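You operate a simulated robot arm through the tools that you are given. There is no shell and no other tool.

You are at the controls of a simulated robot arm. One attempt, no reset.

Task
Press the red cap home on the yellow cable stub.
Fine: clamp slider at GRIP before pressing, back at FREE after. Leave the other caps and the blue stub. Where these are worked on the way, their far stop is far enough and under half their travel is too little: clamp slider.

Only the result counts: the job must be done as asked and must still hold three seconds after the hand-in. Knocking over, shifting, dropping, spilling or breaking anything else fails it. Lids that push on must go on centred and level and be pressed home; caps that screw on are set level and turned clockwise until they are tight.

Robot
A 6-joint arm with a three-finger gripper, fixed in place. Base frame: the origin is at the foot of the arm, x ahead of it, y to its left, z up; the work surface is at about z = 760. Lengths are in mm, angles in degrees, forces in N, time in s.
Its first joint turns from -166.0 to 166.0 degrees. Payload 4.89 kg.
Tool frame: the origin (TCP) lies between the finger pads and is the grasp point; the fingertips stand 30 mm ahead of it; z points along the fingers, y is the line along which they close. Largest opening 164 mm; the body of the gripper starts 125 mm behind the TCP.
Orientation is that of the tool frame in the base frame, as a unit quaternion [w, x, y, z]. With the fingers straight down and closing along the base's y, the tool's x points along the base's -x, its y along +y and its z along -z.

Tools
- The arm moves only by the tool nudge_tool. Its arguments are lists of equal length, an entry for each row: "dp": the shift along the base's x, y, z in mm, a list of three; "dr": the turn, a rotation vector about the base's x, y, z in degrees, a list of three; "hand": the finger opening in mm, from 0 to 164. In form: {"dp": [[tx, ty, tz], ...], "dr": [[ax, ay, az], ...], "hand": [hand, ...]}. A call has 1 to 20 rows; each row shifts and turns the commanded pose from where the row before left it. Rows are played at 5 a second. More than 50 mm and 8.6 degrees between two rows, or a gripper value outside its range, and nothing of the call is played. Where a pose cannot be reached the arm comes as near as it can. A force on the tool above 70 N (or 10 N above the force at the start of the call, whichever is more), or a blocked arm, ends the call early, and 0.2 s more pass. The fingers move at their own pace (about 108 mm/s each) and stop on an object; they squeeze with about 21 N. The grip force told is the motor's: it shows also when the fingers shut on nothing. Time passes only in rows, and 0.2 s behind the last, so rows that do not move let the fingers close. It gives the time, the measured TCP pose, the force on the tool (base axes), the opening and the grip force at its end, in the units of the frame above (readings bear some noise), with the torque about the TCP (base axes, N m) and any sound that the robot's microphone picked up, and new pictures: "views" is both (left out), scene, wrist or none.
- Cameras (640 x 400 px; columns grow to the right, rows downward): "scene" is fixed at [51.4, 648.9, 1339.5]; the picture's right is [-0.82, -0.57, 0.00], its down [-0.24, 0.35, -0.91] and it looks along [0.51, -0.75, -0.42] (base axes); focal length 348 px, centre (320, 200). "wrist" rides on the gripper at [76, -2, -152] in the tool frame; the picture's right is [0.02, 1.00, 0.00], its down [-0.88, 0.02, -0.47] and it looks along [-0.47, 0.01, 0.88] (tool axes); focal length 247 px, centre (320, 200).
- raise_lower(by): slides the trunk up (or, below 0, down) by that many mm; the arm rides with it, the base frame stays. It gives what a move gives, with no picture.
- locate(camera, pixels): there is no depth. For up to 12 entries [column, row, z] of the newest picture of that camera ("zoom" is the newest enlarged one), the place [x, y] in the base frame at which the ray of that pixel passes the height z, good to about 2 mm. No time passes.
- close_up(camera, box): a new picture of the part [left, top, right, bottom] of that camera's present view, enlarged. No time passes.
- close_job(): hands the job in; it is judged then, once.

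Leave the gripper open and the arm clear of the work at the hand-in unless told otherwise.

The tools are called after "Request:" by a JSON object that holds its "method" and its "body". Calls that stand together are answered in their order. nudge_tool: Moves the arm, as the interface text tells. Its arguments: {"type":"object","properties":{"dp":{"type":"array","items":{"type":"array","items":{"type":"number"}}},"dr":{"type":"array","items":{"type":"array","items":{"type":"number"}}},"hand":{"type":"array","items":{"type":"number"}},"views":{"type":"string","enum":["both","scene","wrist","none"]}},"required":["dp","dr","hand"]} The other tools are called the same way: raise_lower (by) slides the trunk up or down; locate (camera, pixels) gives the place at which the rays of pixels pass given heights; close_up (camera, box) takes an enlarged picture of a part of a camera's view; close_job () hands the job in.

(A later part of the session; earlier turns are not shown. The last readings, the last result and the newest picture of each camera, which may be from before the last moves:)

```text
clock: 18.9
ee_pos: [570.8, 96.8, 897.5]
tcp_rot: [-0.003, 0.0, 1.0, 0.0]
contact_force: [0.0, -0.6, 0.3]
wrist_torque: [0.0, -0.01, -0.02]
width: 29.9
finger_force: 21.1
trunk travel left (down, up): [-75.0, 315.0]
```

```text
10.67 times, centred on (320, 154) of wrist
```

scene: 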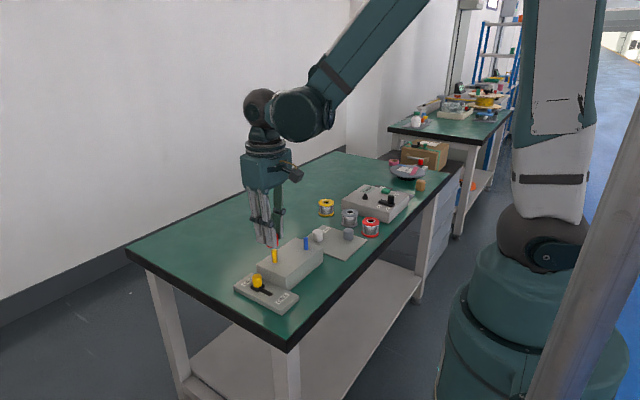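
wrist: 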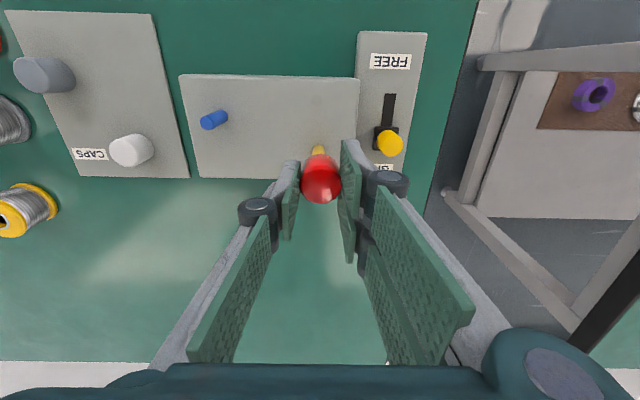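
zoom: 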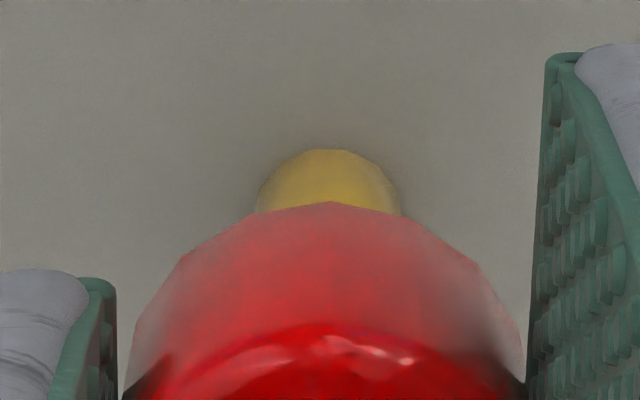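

Alignment is now within about 0.5 mm in both views. I'll nudge (+0.4, +0.3) and lower slowly until contact, watching the lateral force.

Request:
{"method": "nudge_tool", "body": {"dp": [[0.4, 0.3, 0], [0, 0, -3], [0, 0, -2], [0, 0, -2], [0, 0, -1], [0, 0, 0]], "dr": [[0, 0, 0], [0, 0, 0], [0, 0, 0], [0, 0, 0], [0, 0, 0], [0, 0, 0]], "hand": [0, 0, 0, 0, 0, 0], "views": "none"}}

Request:
{"method": "close_up", "body": {"camera": "scene", "box": [258, 234, 290, 254]}}

Request:
{"method": "close_up", "body": {"camera": "wrist", "box": [290, 135, 350, 172]}}

```text
clock: 20.3
ee_pos: [570.9, 96.0, 889.2]
tcp_rot: [-0.002, 0.0, 1.0, 0.0]
contact_force: [0.3, 0.0, -0.2]
wrist_torque: [0.01, -0.01, 0.0]
width: 29.6
finger_force: 20.9
trunk travel left (down, up): [-75.0, 315.0]
```

```text
16.00 times, centred on (274, 244) of scene
```

zoom: 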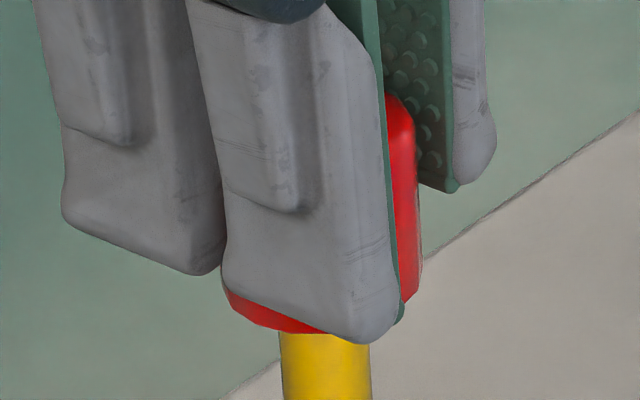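

```text
10.67 times, centred on (320, 154) of wrist
```

zoom: 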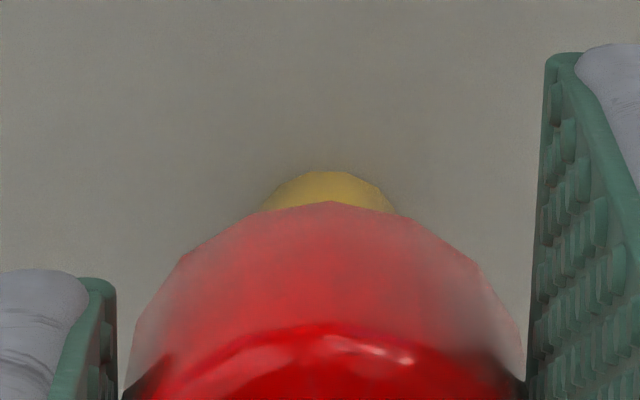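

Alignment looks good and there's no force yet. I'll continue lowering in 1 mm steps.

Request:
{"method": "nudge_tool", "body": {"dp": [[0, 0, -1], [0, 0, -1], [0, 0, -1], [0, 0, -1], [0, 0, 0]], "dr": [[0, 0, 0], [0, 0, 0], [0, 0, 0], [0, 0, 0], [0, 0, 0]], "hand": [0, 0, 0, 0, 0], "views": "none"}}

Request:
{"method": "close_up", "body": {"camera": "scene", "box": [258, 234, 290, 254]}}

```text
clock: 21.5
ee_pos: [571.5, 97.5, 885.8]
tcp_rot: [-0.003, 0.0, 1.0, 0.0]
contact_force: [-1.1, 0.9, -0.7]
wrist_torque: [-0.04, 0.03, -0.02]
width: 29.6
finger_force: 20.7
trunk travel left (down, up): [-75.0, 315.0]
```

```text
16.00 times, centred on (274, 244) of scene
```

zoom: 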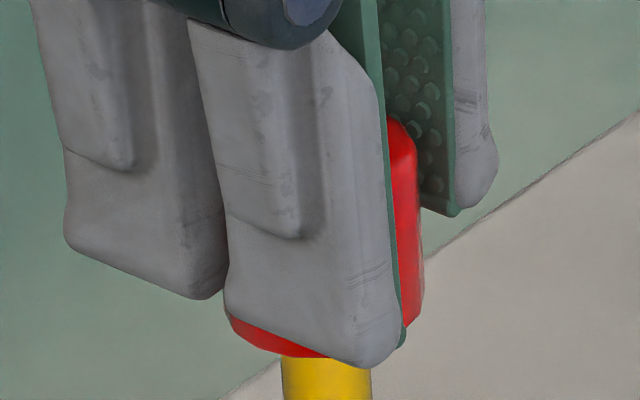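

The rim is already about 4 mm below the stub's tip with no force, so the stub is inside the cap. I'll keep lowering.

Request:
{"method": "nudge_tool", "body": {"dp": [[0, 0, -1.5], [0, 0, -1.5], [0, 0, -1.5], [0, 0, -1.5], [0, 0, 0]], "dr": [[0, 0, 0], [0, 0, 0], [0, 0, 0], [0, 0, 0], [0, 0, 0]], "hand": [0, 0, 0, 0, 0], "views": "none"}}

Request:
{"method": "close_up", "body": {"camera": "scene", "box": [258, 234, 290, 260]}}

```text
clock: 22.7
ee_pos: [571.4, 97.0, 879.3]
tcp_rot: [-0.003, 0.0, 1.0, -0.001]
contact_force: [-0.1, -0.3, -0.1]
wrist_torque: [-0.02, 0.01, 0.01]
width: 29.7
finger_force: 20.8
trunk travel left (down, up): [-75.0, 315.0]
```

```text
15.38 times, centred on (274, 247) of scene
```

zoom: 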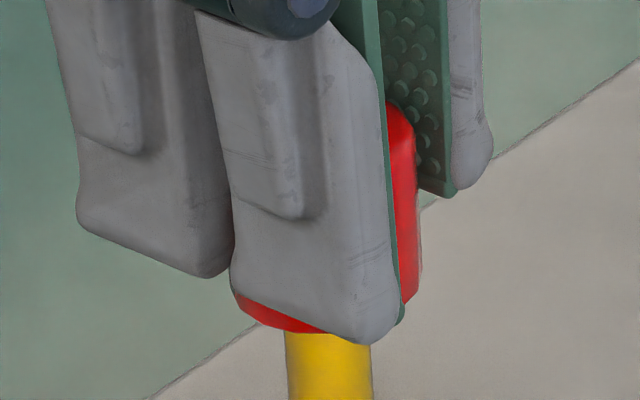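

There's still no force. I'll keep lowering; the press resistance should appear soon.

Request:
{"method": "nudge_tool", "body": {"dp": [[0, 0, -1.5], [0, 0, -1.5], [0, 0, -1.5], [0, 0, -1.5], [0, 0, -1.5], [0, 0, 0]], "dr": [[0, 0, 0], [0, 0, 0], [0, 0, 0], [0, 0, 0], [0, 0, 0], [0, 0, 0]], "hand": [0, 0, 0, 0, 0, 0], "views": "none"}}

Request:
{"method": "close_up", "body": {"camera": "scene", "box": [258, 234, 290, 270]}}

```text
clock: 24.1
ee_pos: [571.2, 97.6, 871.7]
tcp_rot: [-0.002, 0.0, 1.0, 0.001]
contact_force: [-0.2, 0.1, -0.7]
wrist_torque: [-0.01, -0.04, -0.04]
width: 29.6
finger_force: 21.2
trunk travel left (down, up): [-75.0, 315.0]
```

```text
11.11 times, centred on (274, 252) of scene
```

zoom: 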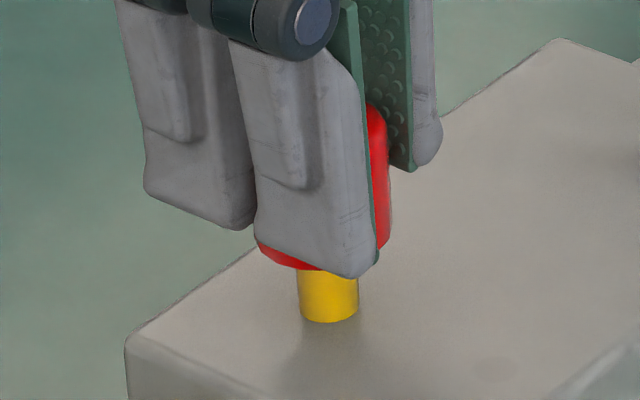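

About 17 mm of the stub is in and the cap looks level. I'll carry on.

Request:
{"method": "nudge_tool", "body": {"dp": [[0, 0, -1.5], [0, 0, -1.5], [0, 0, -1.5], [0, 0, -1.5], [0, 0, -1], [0, 0, 0]], "dr": [[0, 0, 0], [0, 0, 0], [0, 0, 0], [0, 0, 0], [0, 0, 0], [0, 0, 0]], "hand": [0, 0, 0, 0, 0, 0], "views": "none"}}

Request:
{"method": "close_up", "body": {"camera": "scene", "box": [258, 234, 290, 270]}}

```text
clock: 25.5
ee_pos: [570.6, 97.4, 864.9]
tcp_rot: [-0.002, 0.0, 1.0, 0.0]
contact_force: [0.7, 0.1, -1.1]
wrist_torque: [-0.01, 0.01, 0.02]
width: 29.8
finger_force: 21.4
trunk travel left (down, up): [-75.0, 315.0]
```

```text
11.11 times, centred on (274, 252) of scene
```

zoom: 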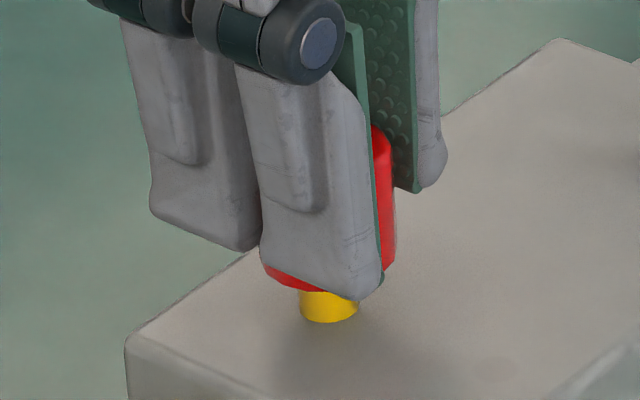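

About 24 mm is in, still without resistance. I'll go down in 1 mm steps toward the seat.

Request:
{"method": "nudge_tool", "body": {"dp": [[0, 0, -1], [0, 0, -1], [0, 0, -1], [0, 0, -1], [0, 0, -1], [0, 0, -1], [0, 0, 0]], "dr": [[0, 0, 0], [0, 0, 0], [0, 0, 0], [0, 0, 0], [0, 0, 0], [0, 0, 0], [0, 0, 0]], "hand": [0, 0, 0, 0, 0, 0, 0], "views": "none"}}

Request:
{"method": "close_up", "body": {"camera": "scene", "box": [258, 234, 290, 270]}}

```text
clock: 27.1
ee_pos: [570.4, 95.7, 859.4]
tcp_rot: [-0.003, 0.0, 1.0, 0.0]
contact_force: [-0.9, 0.4, 3.2]
wrist_torque: [0.01, 0.01, 0.0]
width: 29.7
finger_force: 21.5
trunk travel left (down, up): [-75.0, 315.0]
```

```text
11.11 times, centred on (274, 252) of scene
```

zoom: 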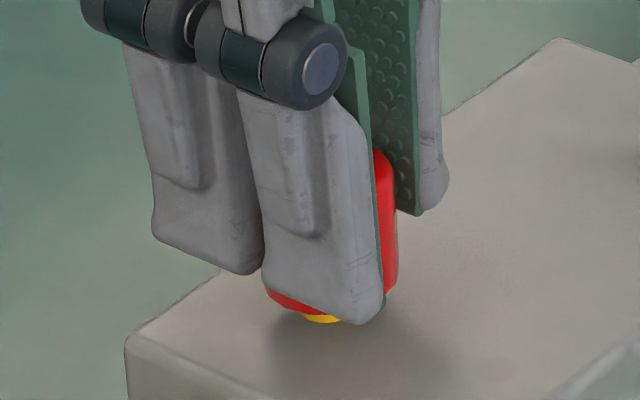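

Resistance is starting at 3.2 N. I'll keep pressing in small steps and listen for a click or a stop.

Request:
{"method": "nudge_tool", "body": {"dp": [[0, 0, -1], [0, 0, -1], [0, 0, -1], [0, 0, 0]], "dr": [[0, 0, 0], [0, 0, 0], [0, 0, 0], [0, 0, 0]], "hand": [0, 0, 0, 0], "views": "none"}}

Request:
{"method": "close_up", "body": {"camera": "scene", "box": [258, 234, 290, 270]}}

Request:
{"method": "close_up", "body": {"camera": "wrist", "box": [270, 130, 370, 210]}}

```text
clock: 28.1
ee_pos: [570.5, 96.6, 856.5]
tcp_rot: [-0.002, -0.001, 1.0, 0.0]
contact_force: [-0.6, 2.0, 2.9]
wrist_torque: [-0.01, 0.02, -0.01]
width: 30.0
finger_force: 21.1
trunk travel left (down, up): [-75.0, 315.0]
```

```text
11.11 times, centred on (274, 252) of scene
```

zoom: 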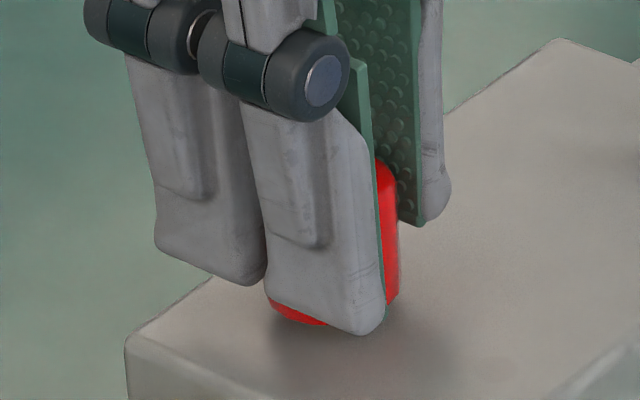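

```text
5.00 times, centred on (320, 170) of wrist
```

zoom: 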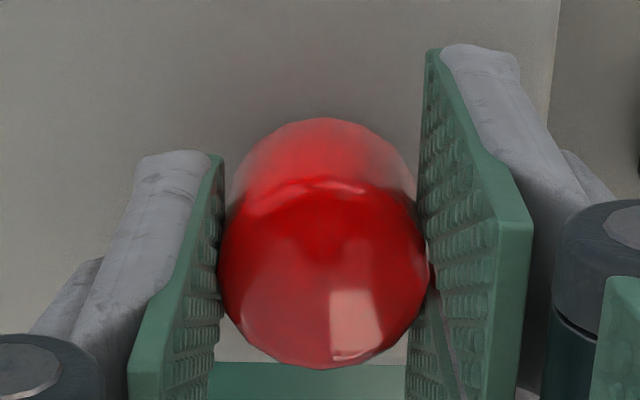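

About 3 N of friction, and the cap hasn't slipped in the grip. I'll press on until it bottoms.

Request:
{"method": "nudge_tool", "body": {"dp": [[0, 0, -1], [0, 0, -1], [0, 0, -1], [0, 0, 0]], "dr": [[0, 0, 0], [0, 0, 0], [0, 0, 0], [0, 0, 0]], "hand": [0, 0, 0, 0], "views": "none"}}

Request:
{"method": "close_up", "body": {"camera": "scene", "box": [258, 234, 290, 270]}}

Request:
{"method": "close_up", "body": {"camera": "wrist", "box": [270, 130, 370, 210]}}

```text
clock: 29.1
ee_pos: [570.9, 95.7, 854.0]
tcp_rot: [-0.003, 0.0, 1.0, 0.0]
contact_force: [-1.1, -0.4, 3.5]
wrist_torque: [0.01, 0.0, 0.0]
width: 29.6
finger_force: 20.7
trunk travel left (down, up): [-75.0, 315.0]
```

```text
11.11 times, centred on (274, 252) of scene
```

zoom: 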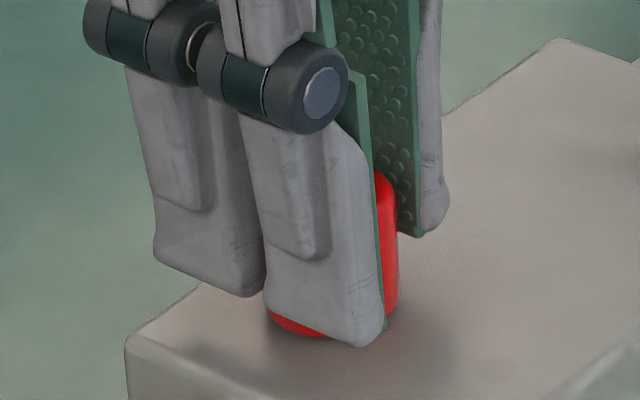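

```text
5.00 times, centred on (320, 170) of wrist
```

zoom: 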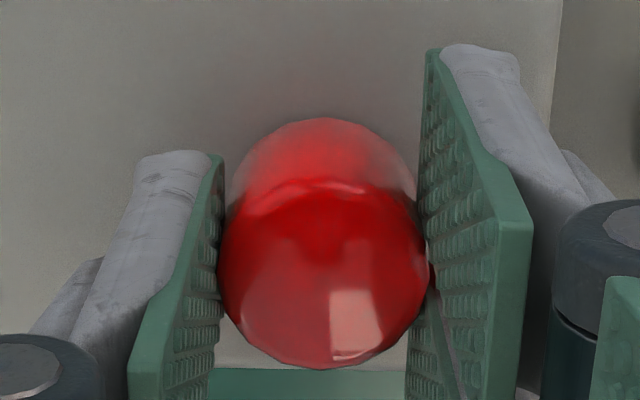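

It's nearly flush with the block, so I'll continue to the hard stop.

Request:
{"method": "nudge_tool", "body": {"dp": [[0, 0, -1], [0, 0, -1], [0, 0, -1], [0, 0, -1], [0, 0, 0]], "dr": [[0, 0, 0], [0, 0, 0], [0, 0, 0], [0, 0, 0], [0, 0, 0]], "hand": [0, 0, 0, 0, 0], "views": "none"}}

Request:
{"method": "close_up", "body": {"camera": "scene", "box": [258, 234, 290, 270]}}

Request:
{"method": "close_up", "body": {"camera": "wrist", "box": [270, 130, 370, 210]}}

```text
clock: 30.3
ee_pos: [571.5, 96.0, 848.7]
tcp_rot: [-0.002, 0.0, 1.0, 0.0]
contact_force: [2.7, 1.8, 17.2]
wrist_torque: [0.06, -0.14, -0.01]
width: 29.6
finger_force: 21.2
trunk travel left (down, up): [-75.0, 315.0]
```

```text
11.11 times, centred on (274, 252) of scene
```

zoom: 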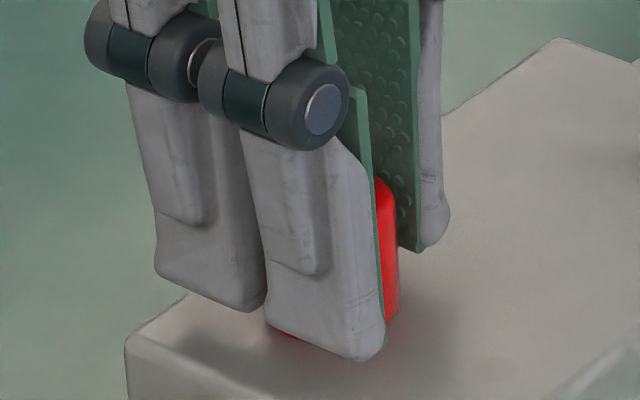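

```text
5.00 times, centred on (320, 170) of wrist
```

zoom: 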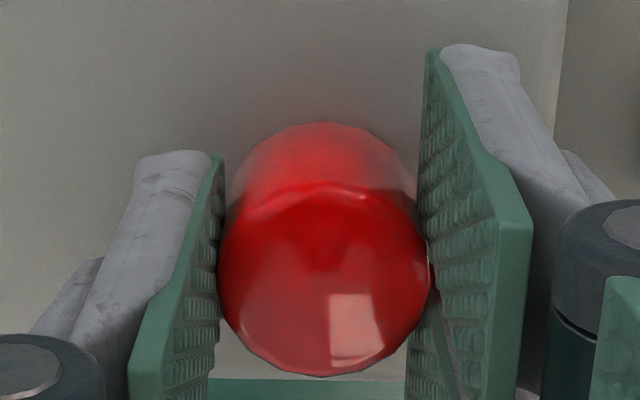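

The force rose to 17 N and the cap began to slide in the grip, so it's at or near its seat. I'll release, lift straight up, and inspect.

Request:
{"method": "nudge_tool", "body": {"dp": [[0, 0, 0], [0, 0, 0], [0, 0, 10], [0, 0, 30], [0, 0, 40], [0, 0, 20], [0, 0, 0]], "dr": [[0, 0, 0], [0, 0, 0], [0, 0, 0], [0, 0, 0], [0, 0, 0], [0, 0, 0], [0, 0, 0]], "hand": [50, 50, 50, 50, 50, 50, 50]}}

Request:
{"method": "close_up", "body": {"camera": "scene", "box": [235, 220, 315, 280]}}

Request:
{"method": "close_up", "body": {"camera": "wrist", "box": [270, 90, 370, 170]}}

```text
clock: 31.9
ee_pos: [571.5, 98.7, 950.4]
tcp_rot: [-0.002, 0.0, 1.0, 0.0]
contact_force: [0.0, -0.3, -0.2]
wrist_torque: [0.0, 0.0, -0.01]
width: 50.1
finger_force: 0.1
trunk travel left (down, up): [-75.0, 315.0]
```

scene: 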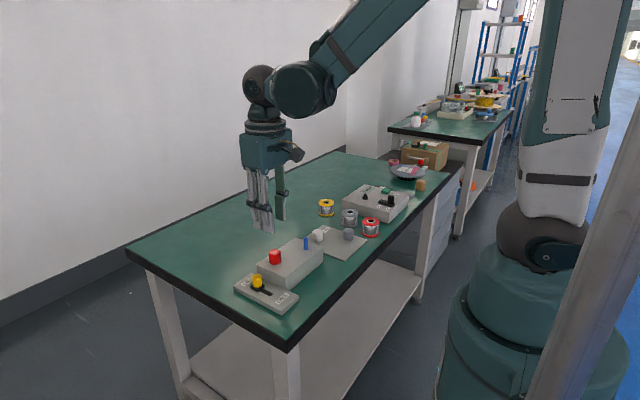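
wrist: 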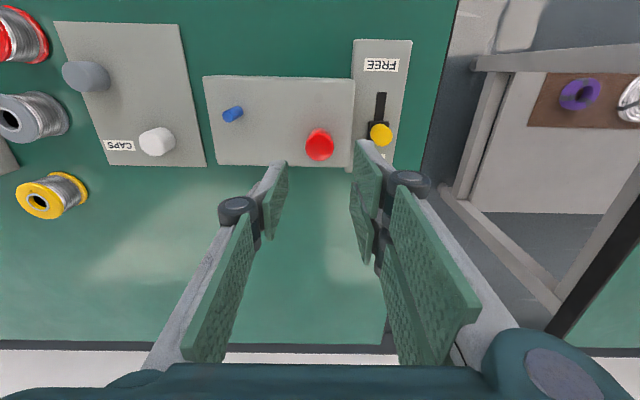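

```text
6.67 times, centred on (275, 250) of scene
```

zoom: 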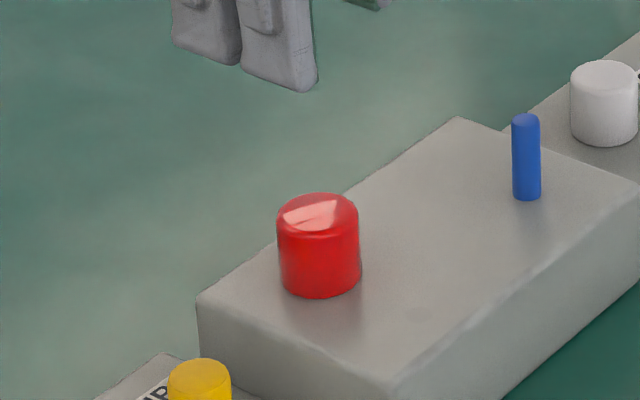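

```text
5.00 times, centred on (320, 130) of wrist
```

zoom: 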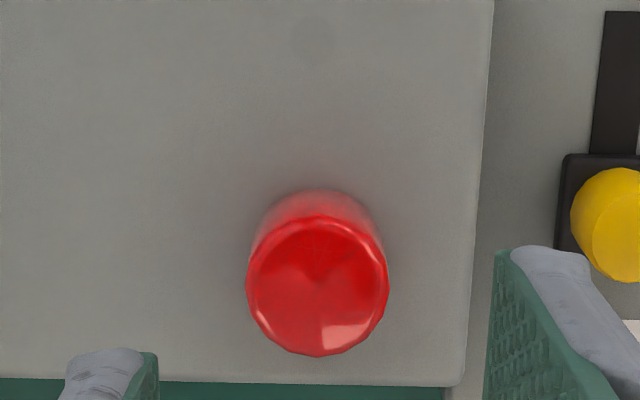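

The cap looks level and flush with the block. To be sure it's home I'll press its top with closed fingers. First I'll locate the cap's top centre.

Request:
{"method": "locate", "body": {"camera": "zoom", "pixels": [[317, 285, 846], [317, 356, 846], [317, 216, 846], [246, 285, 846], [388, 285, 846]]}}

Request:
{"method": "nudge_tool", "body": {"dp": [[0, 0, 0], [0, 0, 0], [0, 0, -20], [0, 0, -20], [0, 0, -20], [0, 0, 0]], "dr": [[0, 0, 0], [0, 0, 0], [0, 0, 0], [0, 0, 0], [0, 0, 0], [0, 0, 0]], "hand": [0, 0, 0, 0, 0, 0]}}

Request:
{"method": "close_up", "body": {"camera": "scene", "box": [235, 220, 315, 280]}}

Request:
{"method": "close_up", "body": {"camera": "wrist", "box": [270, 110, 370, 190]}}

```text
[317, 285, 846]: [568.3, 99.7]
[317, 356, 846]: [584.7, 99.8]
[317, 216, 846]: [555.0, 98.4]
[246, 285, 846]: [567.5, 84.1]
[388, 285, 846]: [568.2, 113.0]
```

```text
clock: 33.3
ee_pos: [571.2, 96.9, 888.7]
tcp_rot: [-0.002, 0.001, 1.0, 0.0]
contact_force: [0.2, 0.6, 0.4]
wrist_torque: [0.03, -0.03, -0.01]
width: 0.0
finger_force: 20.4
trunk travel left (down, up): [-75.0, 315.0]
```

scene: 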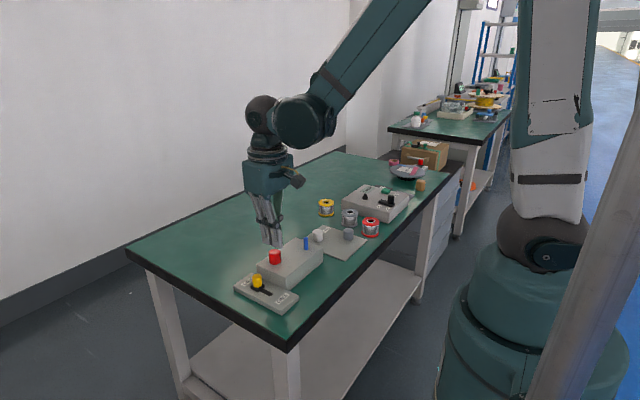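
wrist: 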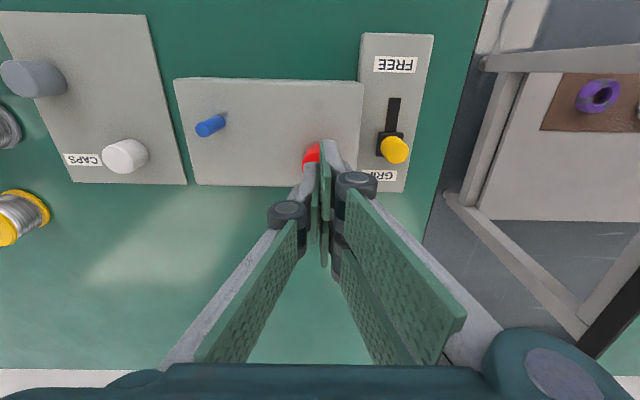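

```text
6.67 times, centred on (275, 250) of scene
```

zoom: 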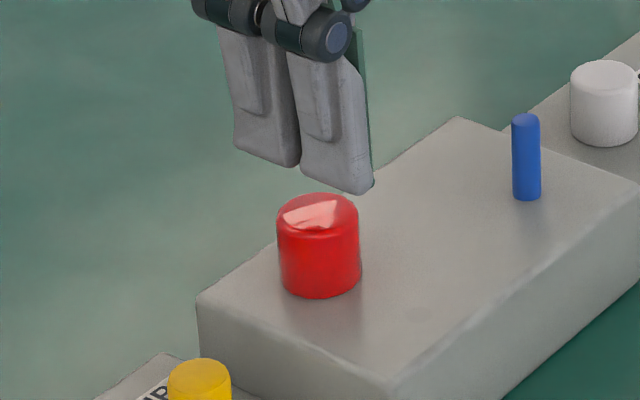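

```text
5.00 times, centred on (320, 150) of wrist
```

zoom: 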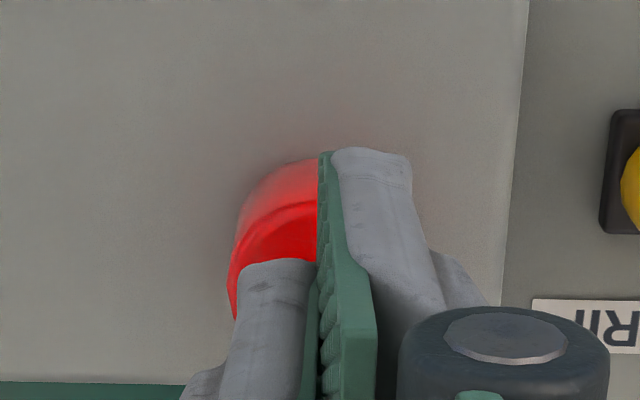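

The closed fingers are centred over the cap. I'll press down in small steps until the force is firm. The limit stops the move at 70 N.

Request:
{"method": "nudge_tool", "body": {"dp": [[0, 0, -4], [0, 0, -3], [0, 0, -2], [0, 0, -1], [0, 0, -1], [0, 0, -1], [0, 0, 0]], "dr": [[0, 0, 0], [0, 0, 0], [0, 0, 0], [0, 0, 0], [0, 0, 0], [0, 0, 0], [0, 0, 0]], "hand": [0, 0, 0, 0, 0, 0, 0], "views": "none"}}

Request:
{"method": "close_up", "body": {"camera": "scene", "box": [235, 220, 315, 280]}}

```text
clock: 34.9
ee_pos: [570.8, 98.6, 877.8]
tcp_rot: [-0.002, 0.0, 1.0, 0.0]
contact_force: [-0.8, -0.4, -0.2]
wrist_torque: [0.0, 0.03, -0.01]
width: 0.1
finger_force: 20.4
trunk travel left (down, up): [-75.0, 315.0]
```

```text
6.67 times, centred on (275, 250) of scene
```

zoom: 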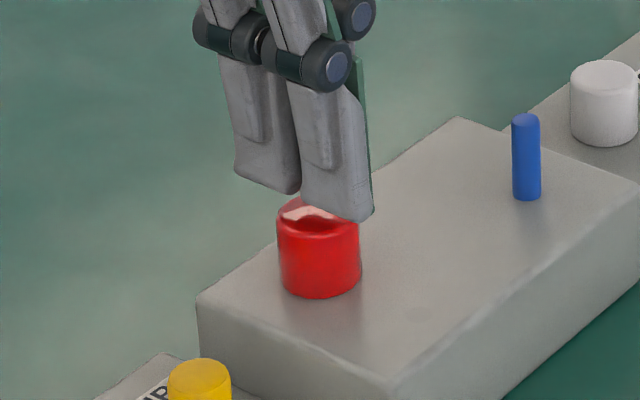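

There's no contact yet, so I'll go on in 1 mm steps.

Request:
{"method": "nudge_tool", "body": {"dp": [[0, 0, -1], [0, 0, -1], [0, 0, -1], [0, 0, -1], [0, 0, 0]], "dr": [[0, 0, 0], [0, 0, 0], [0, 0, 0], [0, 0, 0], [0, 0, 0]], "hand": [0, 0, 0, 0, 0], "views": "none"}}

Request:
{"method": "close_up", "body": {"camera": "scene", "box": [235, 220, 315, 280]}}

```text
clock: 36.1
ee_pos: [572.2, 98.4, 873.0]
tcp_rot: [-0.001, 0.0, 1.0, 0.0]
contact_force: [-0.4, 0.1, -0.3]
wrist_torque: [-0.01, 0.0, -0.05]
width: 0.0
finger_force: 20.8
trunk travel left (down, up): [-75.0, 315.0]
```

```text
6.67 times, centred on (275, 250) of scene
```

zoom: 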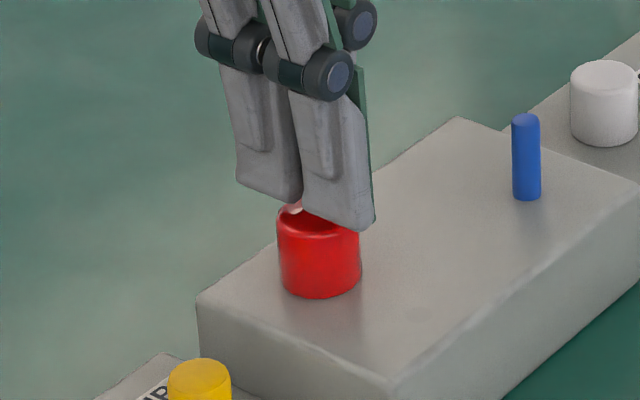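

Request:
{"method": "nudge_tool", "body": {"dp": [[0, 0, -1], [0, 0, -1], [0, 0, -1], [0, 0, 0]], "dr": [[0, 0, 0], [0, 0, 0], [0, 0, 0], [0, 0, 0]], "hand": [0, 0, 0, 0], "views": "none"}}

Request:
{"method": "close_up", "body": {"camera": "scene", "box": [235, 220, 315, 280]}}

```text
clock: 37.1
ee_pos: [572.0, 97.6, 870.1]
tcp_rot: [-0.002, 0.0, 1.0, 0.0]
contact_force: [0.4, 0.3, -0.3]
wrist_torque: [0.0, 0.01, 0.04]
width: 0.0
finger_force: 21.2
trunk travel left (down, up): [-75.0, 315.0]
```

```text
6.67 times, centred on (275, 250) of scene
```

zoom: 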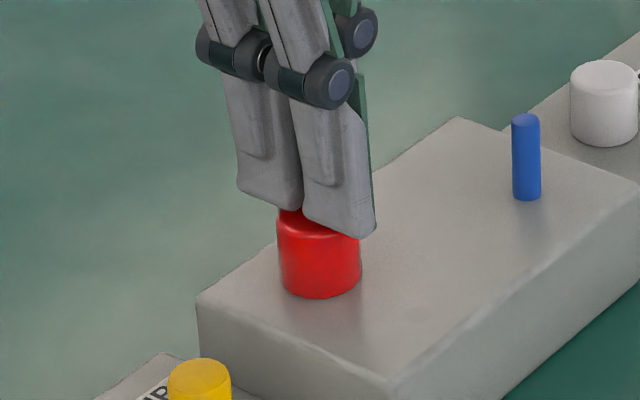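

Request:
{"method": "nudge_tool", "body": {"dp": [[0, 0, -1], [0, 0, -1], [0, 0, -1], [0, 0, 0]], "dr": [[0, 0, 0], [0, 0, 0], [0, 0, 0], [0, 0, 0]], "hand": [0, 0, 0, 0], "views": "none"}}

Request:
{"method": "close_up", "body": {"camera": "scene", "box": [235, 220, 315, 280]}}

```text
clock: 38.1
ee_pos: [571.3, 98.1, 867.7]
tcp_rot: [-0.003, 0.0, 1.0, 0.0]
contact_force: [-0.3, 0.0, -0.3]
wrist_torque: [0.0, 0.02, -0.01]
width: 0.1
finger_force: 21.3
trunk travel left (down, up): [-75.0, 315.0]
```

```text
6.67 times, centred on (275, 250) of scene
```

zoom: 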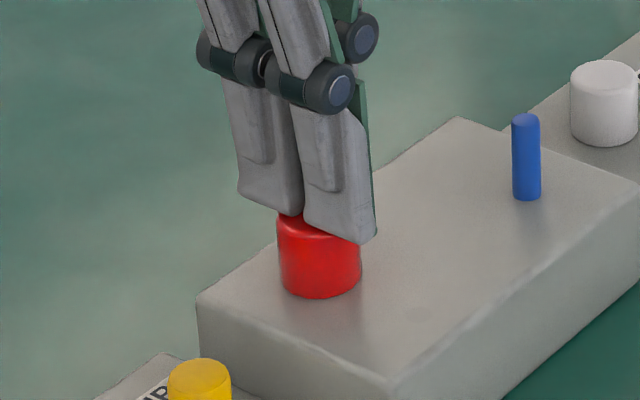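

I'll check the fingertip height in the scene view, since I expected contact by now.

Request:
{"method": "locate", "body": {"camera": "zoom", "pixels": [[340, 236, 835], [340, 236, 840], [340, 236, 845], [340, 236, 850], [318, 213, 840], [318, 213, 845], [318, 213, 850], [319, 279, 813], [319, 279, 816]]}}

Request:
{"method": "close_up", "body": {"camera": "wrist", "box": [270, 110, 370, 190]}}

```text
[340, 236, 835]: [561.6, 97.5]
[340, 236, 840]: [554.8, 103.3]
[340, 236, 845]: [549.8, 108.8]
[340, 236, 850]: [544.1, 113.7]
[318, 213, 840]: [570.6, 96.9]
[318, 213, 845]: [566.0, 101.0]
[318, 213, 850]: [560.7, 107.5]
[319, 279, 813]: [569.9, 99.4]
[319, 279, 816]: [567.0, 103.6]
```

```text
5.00 times, centred on (320, 150) of wrist
```

zoom: 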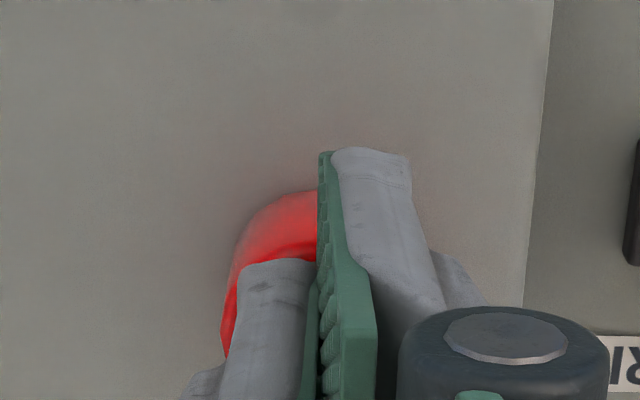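

The cap's top is nearer z ≈ 841, and the tips are about there now. I'll continue in 1 mm steps.

Request:
{"method": "nudge_tool", "body": {"dp": [[0, 0, -1], [0, 0, -1], [0, 0, -1], [0, 0, 0]], "dr": [[0, 0, 0], [0, 0, 0], [0, 0, 0], [0, 0, 0]], "hand": [0, 0, 0, 0], "views": "none"}}

Request:
{"method": "close_up", "body": {"camera": "scene", "box": [235, 220, 315, 280]}}

```text
clock: 39.1
ee_pos: [571.5, 96.1, 865.3]
tcp_rot: [-0.002, 0.0, 1.0, 0.0]
contact_force: [6.8, 16.0, 54.0]
wrist_torque: [0.46, -0.28, 0.03]
width: 6.0
finger_force: 20.9
trunk travel left (down, up): [-75.0, 315.0]
```

```text
6.67 times, centred on (275, 250) of scene
```

zoom: 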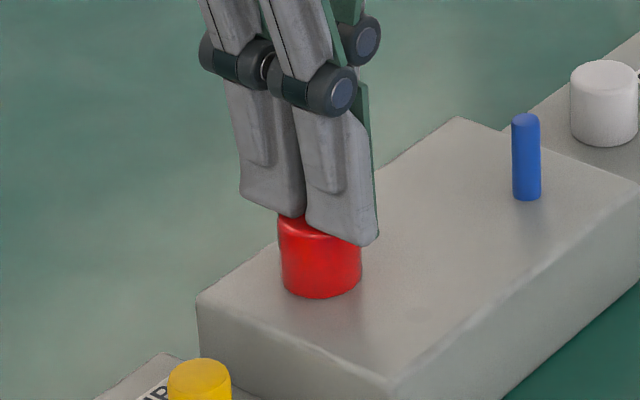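

The press reached 54 N and the cap didn't yield further, so it's home. I'll lift straight up and inspect.

Request:
{"method": "nudge_tool", "body": {"dp": [[0, 0, 4], [0, 0, 20], [0, 0, 40], [0, 0, 30], [0, 0, 0]], "dr": [[0, 0, 0], [0, 0, 0], [0, 0, 0], [0, 0, 0], [0, 0, 0]], "hand": [0, 0, 0, 0, 0]}}

Request:
{"method": "close_up", "body": {"camera": "scene", "box": [245, 230, 305, 280]}}

Request:
{"method": "close_up", "body": {"camera": "wrist", "box": [270, 90, 370, 170]}}

```text
clock: 40.3
ee_pos: [570.4, 96.1, 955.8]
tcp_rot: [-0.002, -0.001, 1.0, 0.0]
contact_force: [0.1, -0.6, 0.5]
wrist_torque: [0.0, 0.01, -0.05]
width: 0.0
finger_force: 20.8
trunk travel left (down, up): [-75.0, 315.0]
```

scene: 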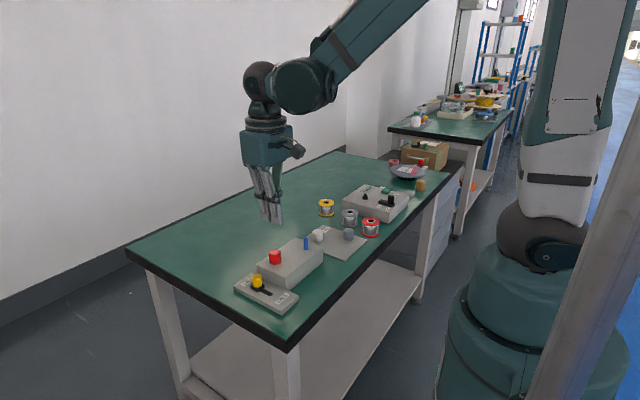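
wrist: 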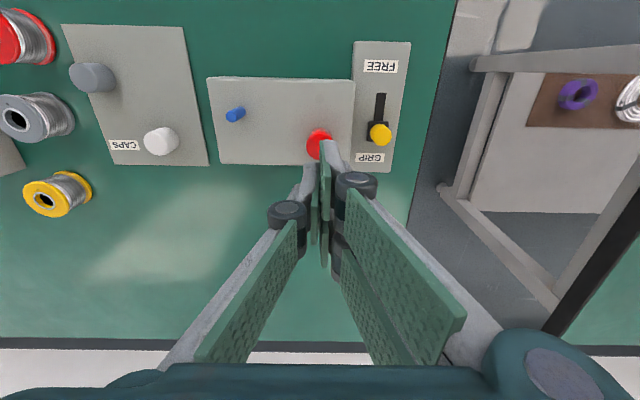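

```text
8.00 times, centred on (275, 255) of scene
```

zoom: 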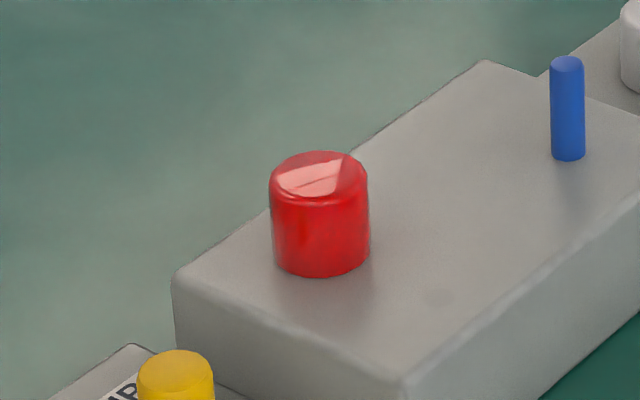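

```text
5.00 times, centred on (320, 130) of wrist
```

zoom: 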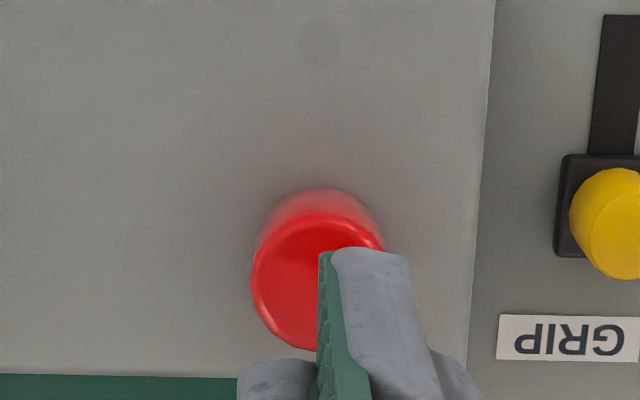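

The cap sits level and flush. Now I'll return the slider to FREE. I'll move the closed fingers to the +x (GRIP) side of the knob, which is at x ≈ 561, going to about (612, 172.5) at safe height.

Request:
{"method": "nudge_tool", "body": {"dp": [[14, 26, 0], [14, 26, 0], [14, 24, 0], [0, 0, 0], [0, 0, 0]], "dr": [[0, 0, 0], [0, 0, 0], [0, 0, 0], [0, 0, 0], [0, 0, 0]], "hand": [0, 0, 0, 0, 0]}}

Request:
{"method": "close_up", "body": {"camera": "wrist", "box": [240, 60, 400, 180]}}

```text
clock: 41.5
ee_pos: [613.2, 173.9, 958.2]
tcp_rot: [-0.003, 0.0, 1.0, 0.001]
contact_force: [-0.2, 0.1, -0.2]
wrist_torque: [-0.04, 0.03, 0.0]
width: 0.0
finger_force: 20.8
trunk travel left (down, up): [-75.0, 315.0]
```

scene: 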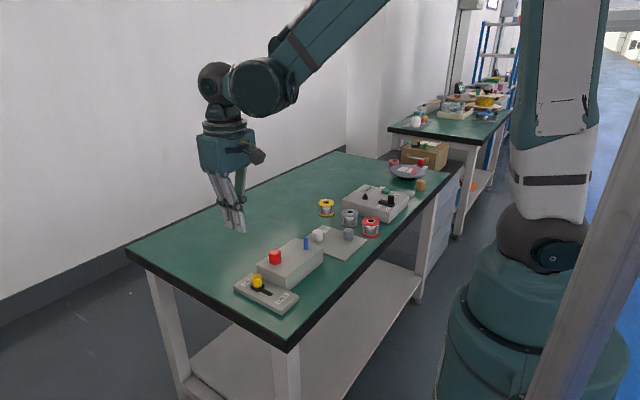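
wrist: 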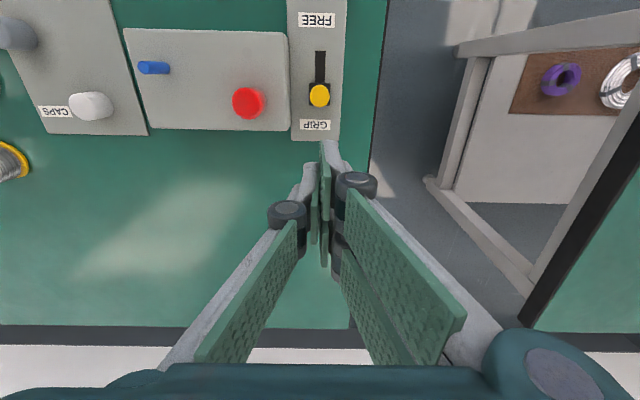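

```text
3.33 times, centred on (320, 120) of wrist
```

zoom: 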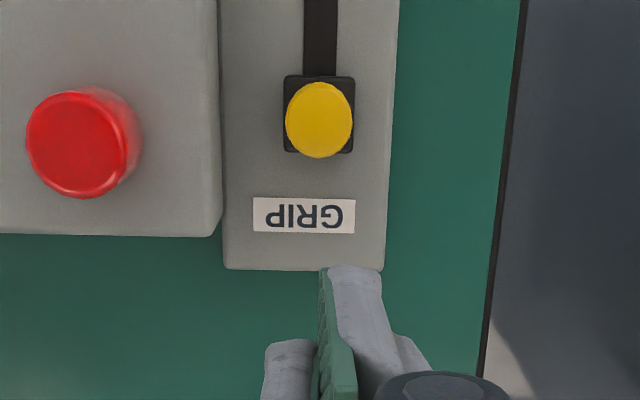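

Request:
{"method": "locate", "body": {"camera": "zoom", "pixels": [[319, 119, 818], [319, 158, 818], [319, 153, 788], [300, 269, 782]]}}

Request:
{"method": "nudge_tool", "body": {"dp": [[0, 0, -40], [0, 0, -40], [0, 0, -30], [0, 0, -17], [0, 0, 0]], "dr": [[0, 0, 0], [0, 0, 0], [0, 0, 0], [0, 0, 0], [0, 0, 0]], "hand": [0, 0, 0, 0, 0]}}

Request:
{"method": "close_up", "body": {"camera": "scene", "box": [215, 220, 335, 320]}}

```text
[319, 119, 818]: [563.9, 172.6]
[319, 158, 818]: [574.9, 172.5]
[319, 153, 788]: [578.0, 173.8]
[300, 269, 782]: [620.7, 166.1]
```

```text
clock: 42.7
ee_pos: [614.0, 173.3, 830.9]
tcp_rot: [-0.002, 0.0, 1.0, 0.0]
contact_force: [0.0, 0.7, 0.7]
wrist_torque: [0.01, 0.01, -0.02]
width: 0.2
finger_force: 20.5
trunk travel left (down, up): [-75.0, 315.0]
```

scene: 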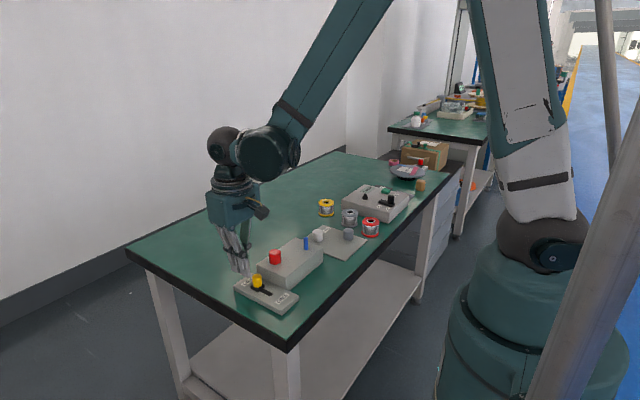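
wrist: 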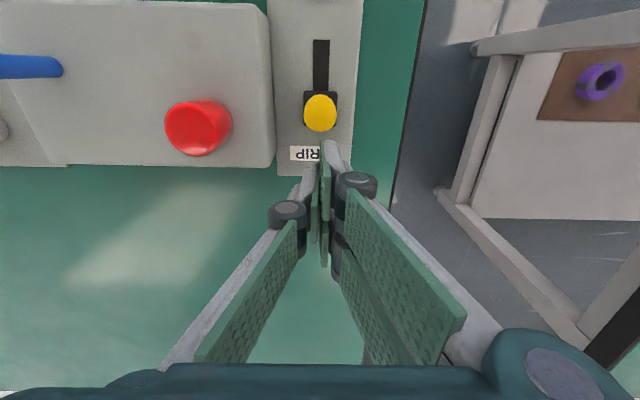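

```text
4.00 times, centred on (275, 270) of scene
```

zoom: 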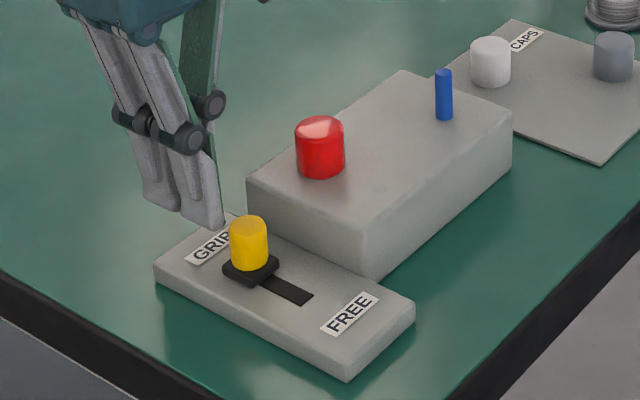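

The tips are above the plate on the GRIP side of the knob. I'll push toward −x (FREE) in 5 mm steps.

Request:
{"method": "nudge_tool", "body": {"dp": [[-5, 0, 0], [-5, 0, 0], [-5, 0, 0], [-5, 0, 0], [-5, 0, 0], [-5, 0, 0], [-5, 0, 0], [-5, 0, 0], [0, 0, 0]], "dr": [[0, 0, 0], [0, 0, 0], [0, 0, 0], [0, 0, 0], [0, 0, 0], [0, 0, 0], [0, 0, 0], [0, 0, 0], [0, 0, 0]], "hand": [0, 0, 0, 0, 0, 0, 0, 0, 0]}}

Request:
{"method": "close_up", "body": {"camera": "scene", "box": [215, 220, 335, 320]}}

```text
clock: 44.7
ee_pos: [572.6, 173.1, 830.6]
tcp_rot: [-0.003, 0.001, 1.0, 0.001]
contact_force: [0.7, 0.7, -0.7]
wrist_torque: [-0.02, 0.01, 0.03]
width: 0.0
finger_force: 21.3
trunk travel left (down, up): [-75.0, 315.0]
```

scene: 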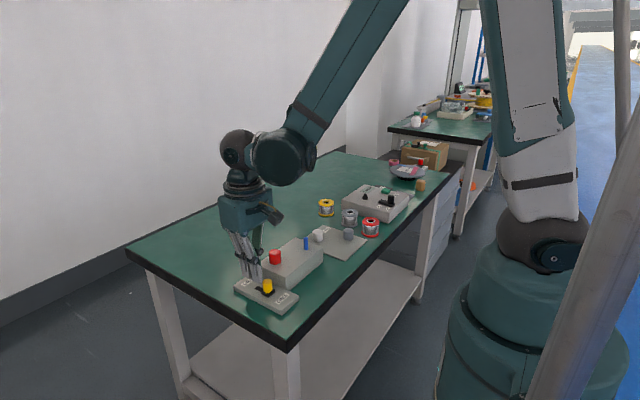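
wrist: 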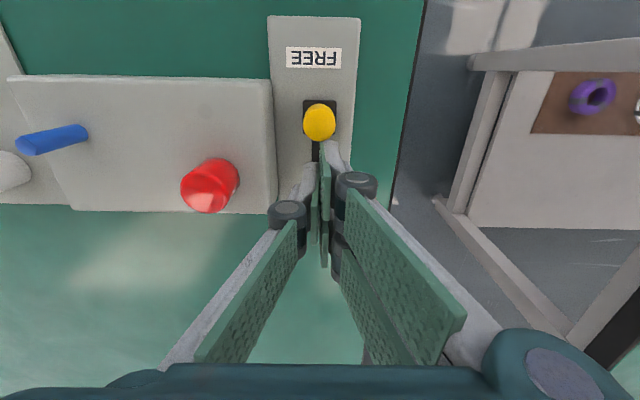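

```text
4.00 times, centred on (275, 270) of scene
```

zoom: 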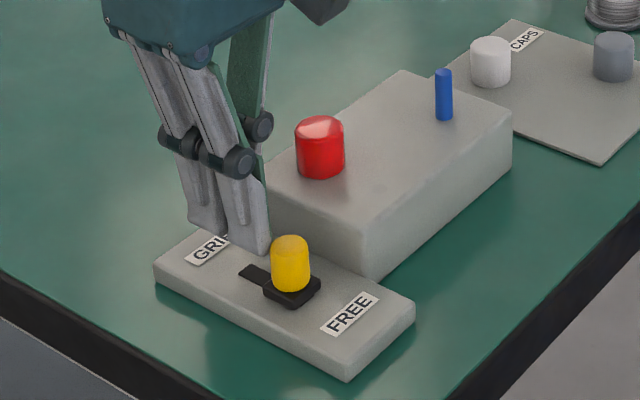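

The slider is moving freely. I'll continue to the FREE stop in smaller steps.

Request:
{"method": "nudge_tool", "body": {"dp": [[-3, 0, 0], [-3, 0, 0], [-2, 0, 0], [-2, 0, 0], [-2, 0, 0], [-2, 0, 0], [-2, 0, 0], [-2, 0, 0], [-2, 0, 0], [0, 0, 0]], "dr": [[0, 0, 0], [0, 0, 0], [0, 0, 0], [0, 0, 0], [0, 0, 0], [0, 0, 0], [0, 0, 0], [0, 0, 0], [0, 0, 0], [0, 0, 0]], "hand": [0, 0, 0, 0, 0, 0, 0, 0, 0, 0]}}

Request:
{"method": "close_up", "body": {"camera": "scene", "box": [215, 220, 335, 320]}}

```text
clock: 45.9
ee_pos: [567.1, 172.8, 831.7]
tcp_rot: [0.0, 0.001, 1.0, 0.0]
contact_force: [15.4, -2.0, 2.0]
wrist_torque: [0.13, -0.23, 0.1]
width: 0.0
finger_force: 21.4
trunk travel left (down, up): [-75.0, 315.0]
stopped in row 6: the force on the tool passed its limit at 76 N (the readings are from after the stop); the commanded pose is now the measured one
```

scene: 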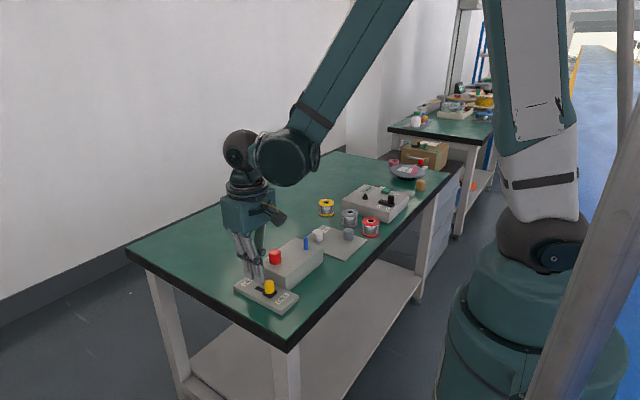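
wrist: 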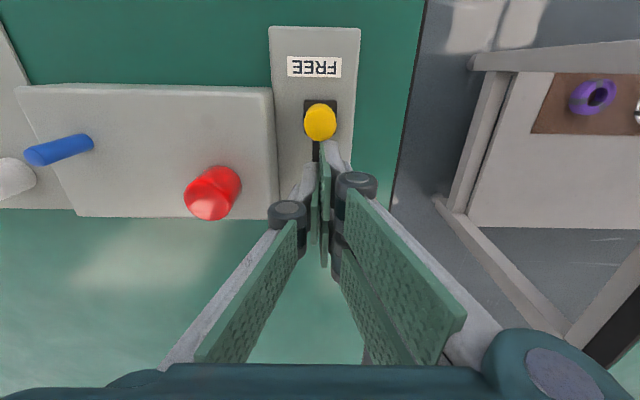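

```text
4.00 times, centred on (275, 270) of scene
```

zoom: 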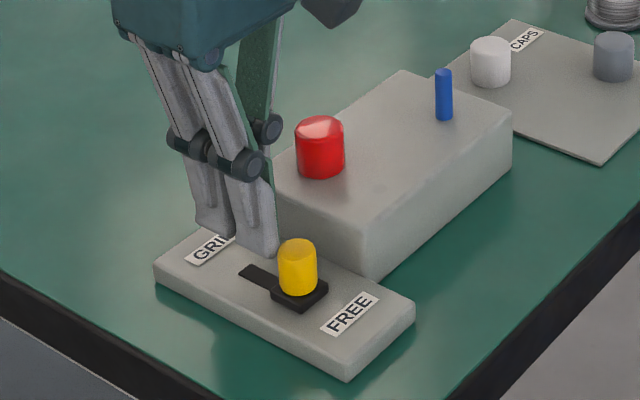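

The slider is back at its FREE stop, and the knob pixel matches its starting position at about (269, 281.7). I'll back off, lift clear, open the gripper, and do a final inspection.

Request:
{"method": "nudge_tool", "body": {"dp": [[8, 0, 0], [8, 0, 5], [0, 0, 40], [0, 0, 45], [0, 0, 45], [0, 0, 45], [-20, 0, 20], [0, 0, 0], [0, 0, 0]], "dr": [[0, 0, 0], [0, 0, 0], [0, 0, 0], [0, 0, 0], [0, 0, 0], [0, 0, 0], [0, 0, 0], [0, 0, 0], [0, 0, 0]], "hand": [0, 0, 0, 0, 0, 60, 120, 160, 160]}}

Request:
{"method": "close_up", "body": {"camera": "scene", "box": [225, 215, 385, 320]}}

Request:
{"method": "close_up", "body": {"camera": "wrist", "box": [110, 40, 400, 200]}}

Request:
{"method": "close_up", "body": {"camera": "scene", "box": [250, 235, 300, 275]}}

```text
clock: 47.9
ee_pos: [558.9, 173.1, 1032.6]
tcp_rot: [0.0, 0.001, 1.0, -0.001]
contact_force: [0.0, 0.0, -0.2]
wrist_torque: [0.03, -0.01, 0.02]
width: 160.0
finger_force: 0.1
trunk travel left (down, up): [-75.0, 315.0]
```

scene: 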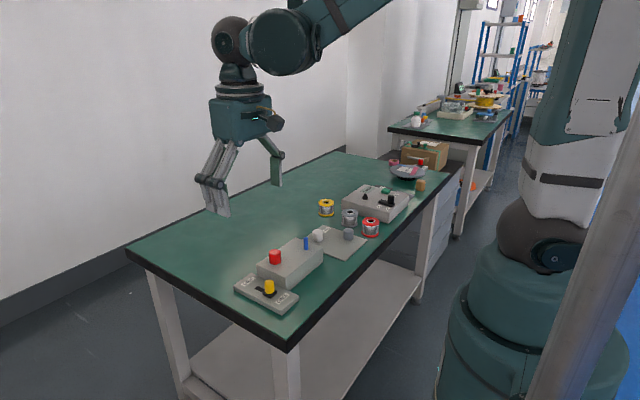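
wrist: 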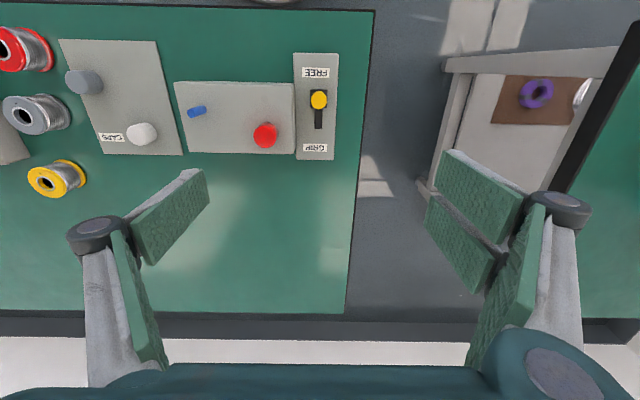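

```text
3.81 times, centred on (305, 268) of scene
```

zoom: 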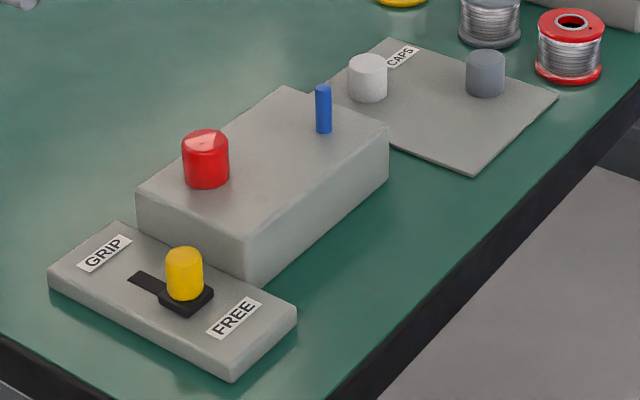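

```text
2.21 times, centred on (255, 120) of wrist
```

zoom: 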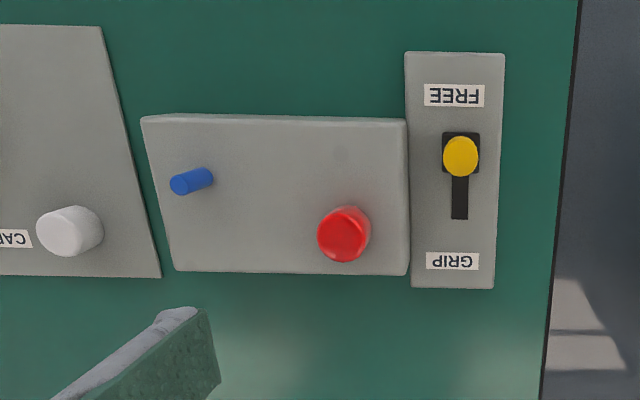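

```text
10.00 times, centred on (275, 255) of scene
```

zoom: 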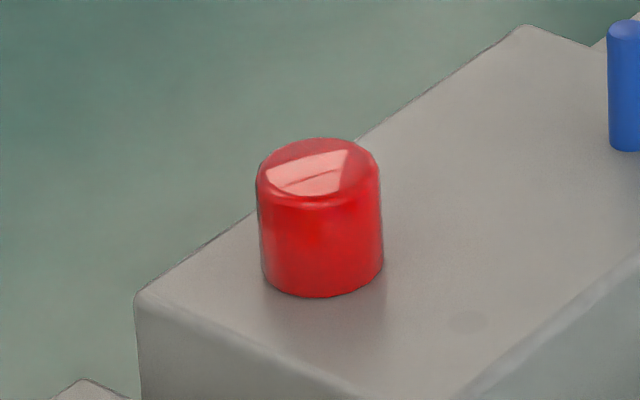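

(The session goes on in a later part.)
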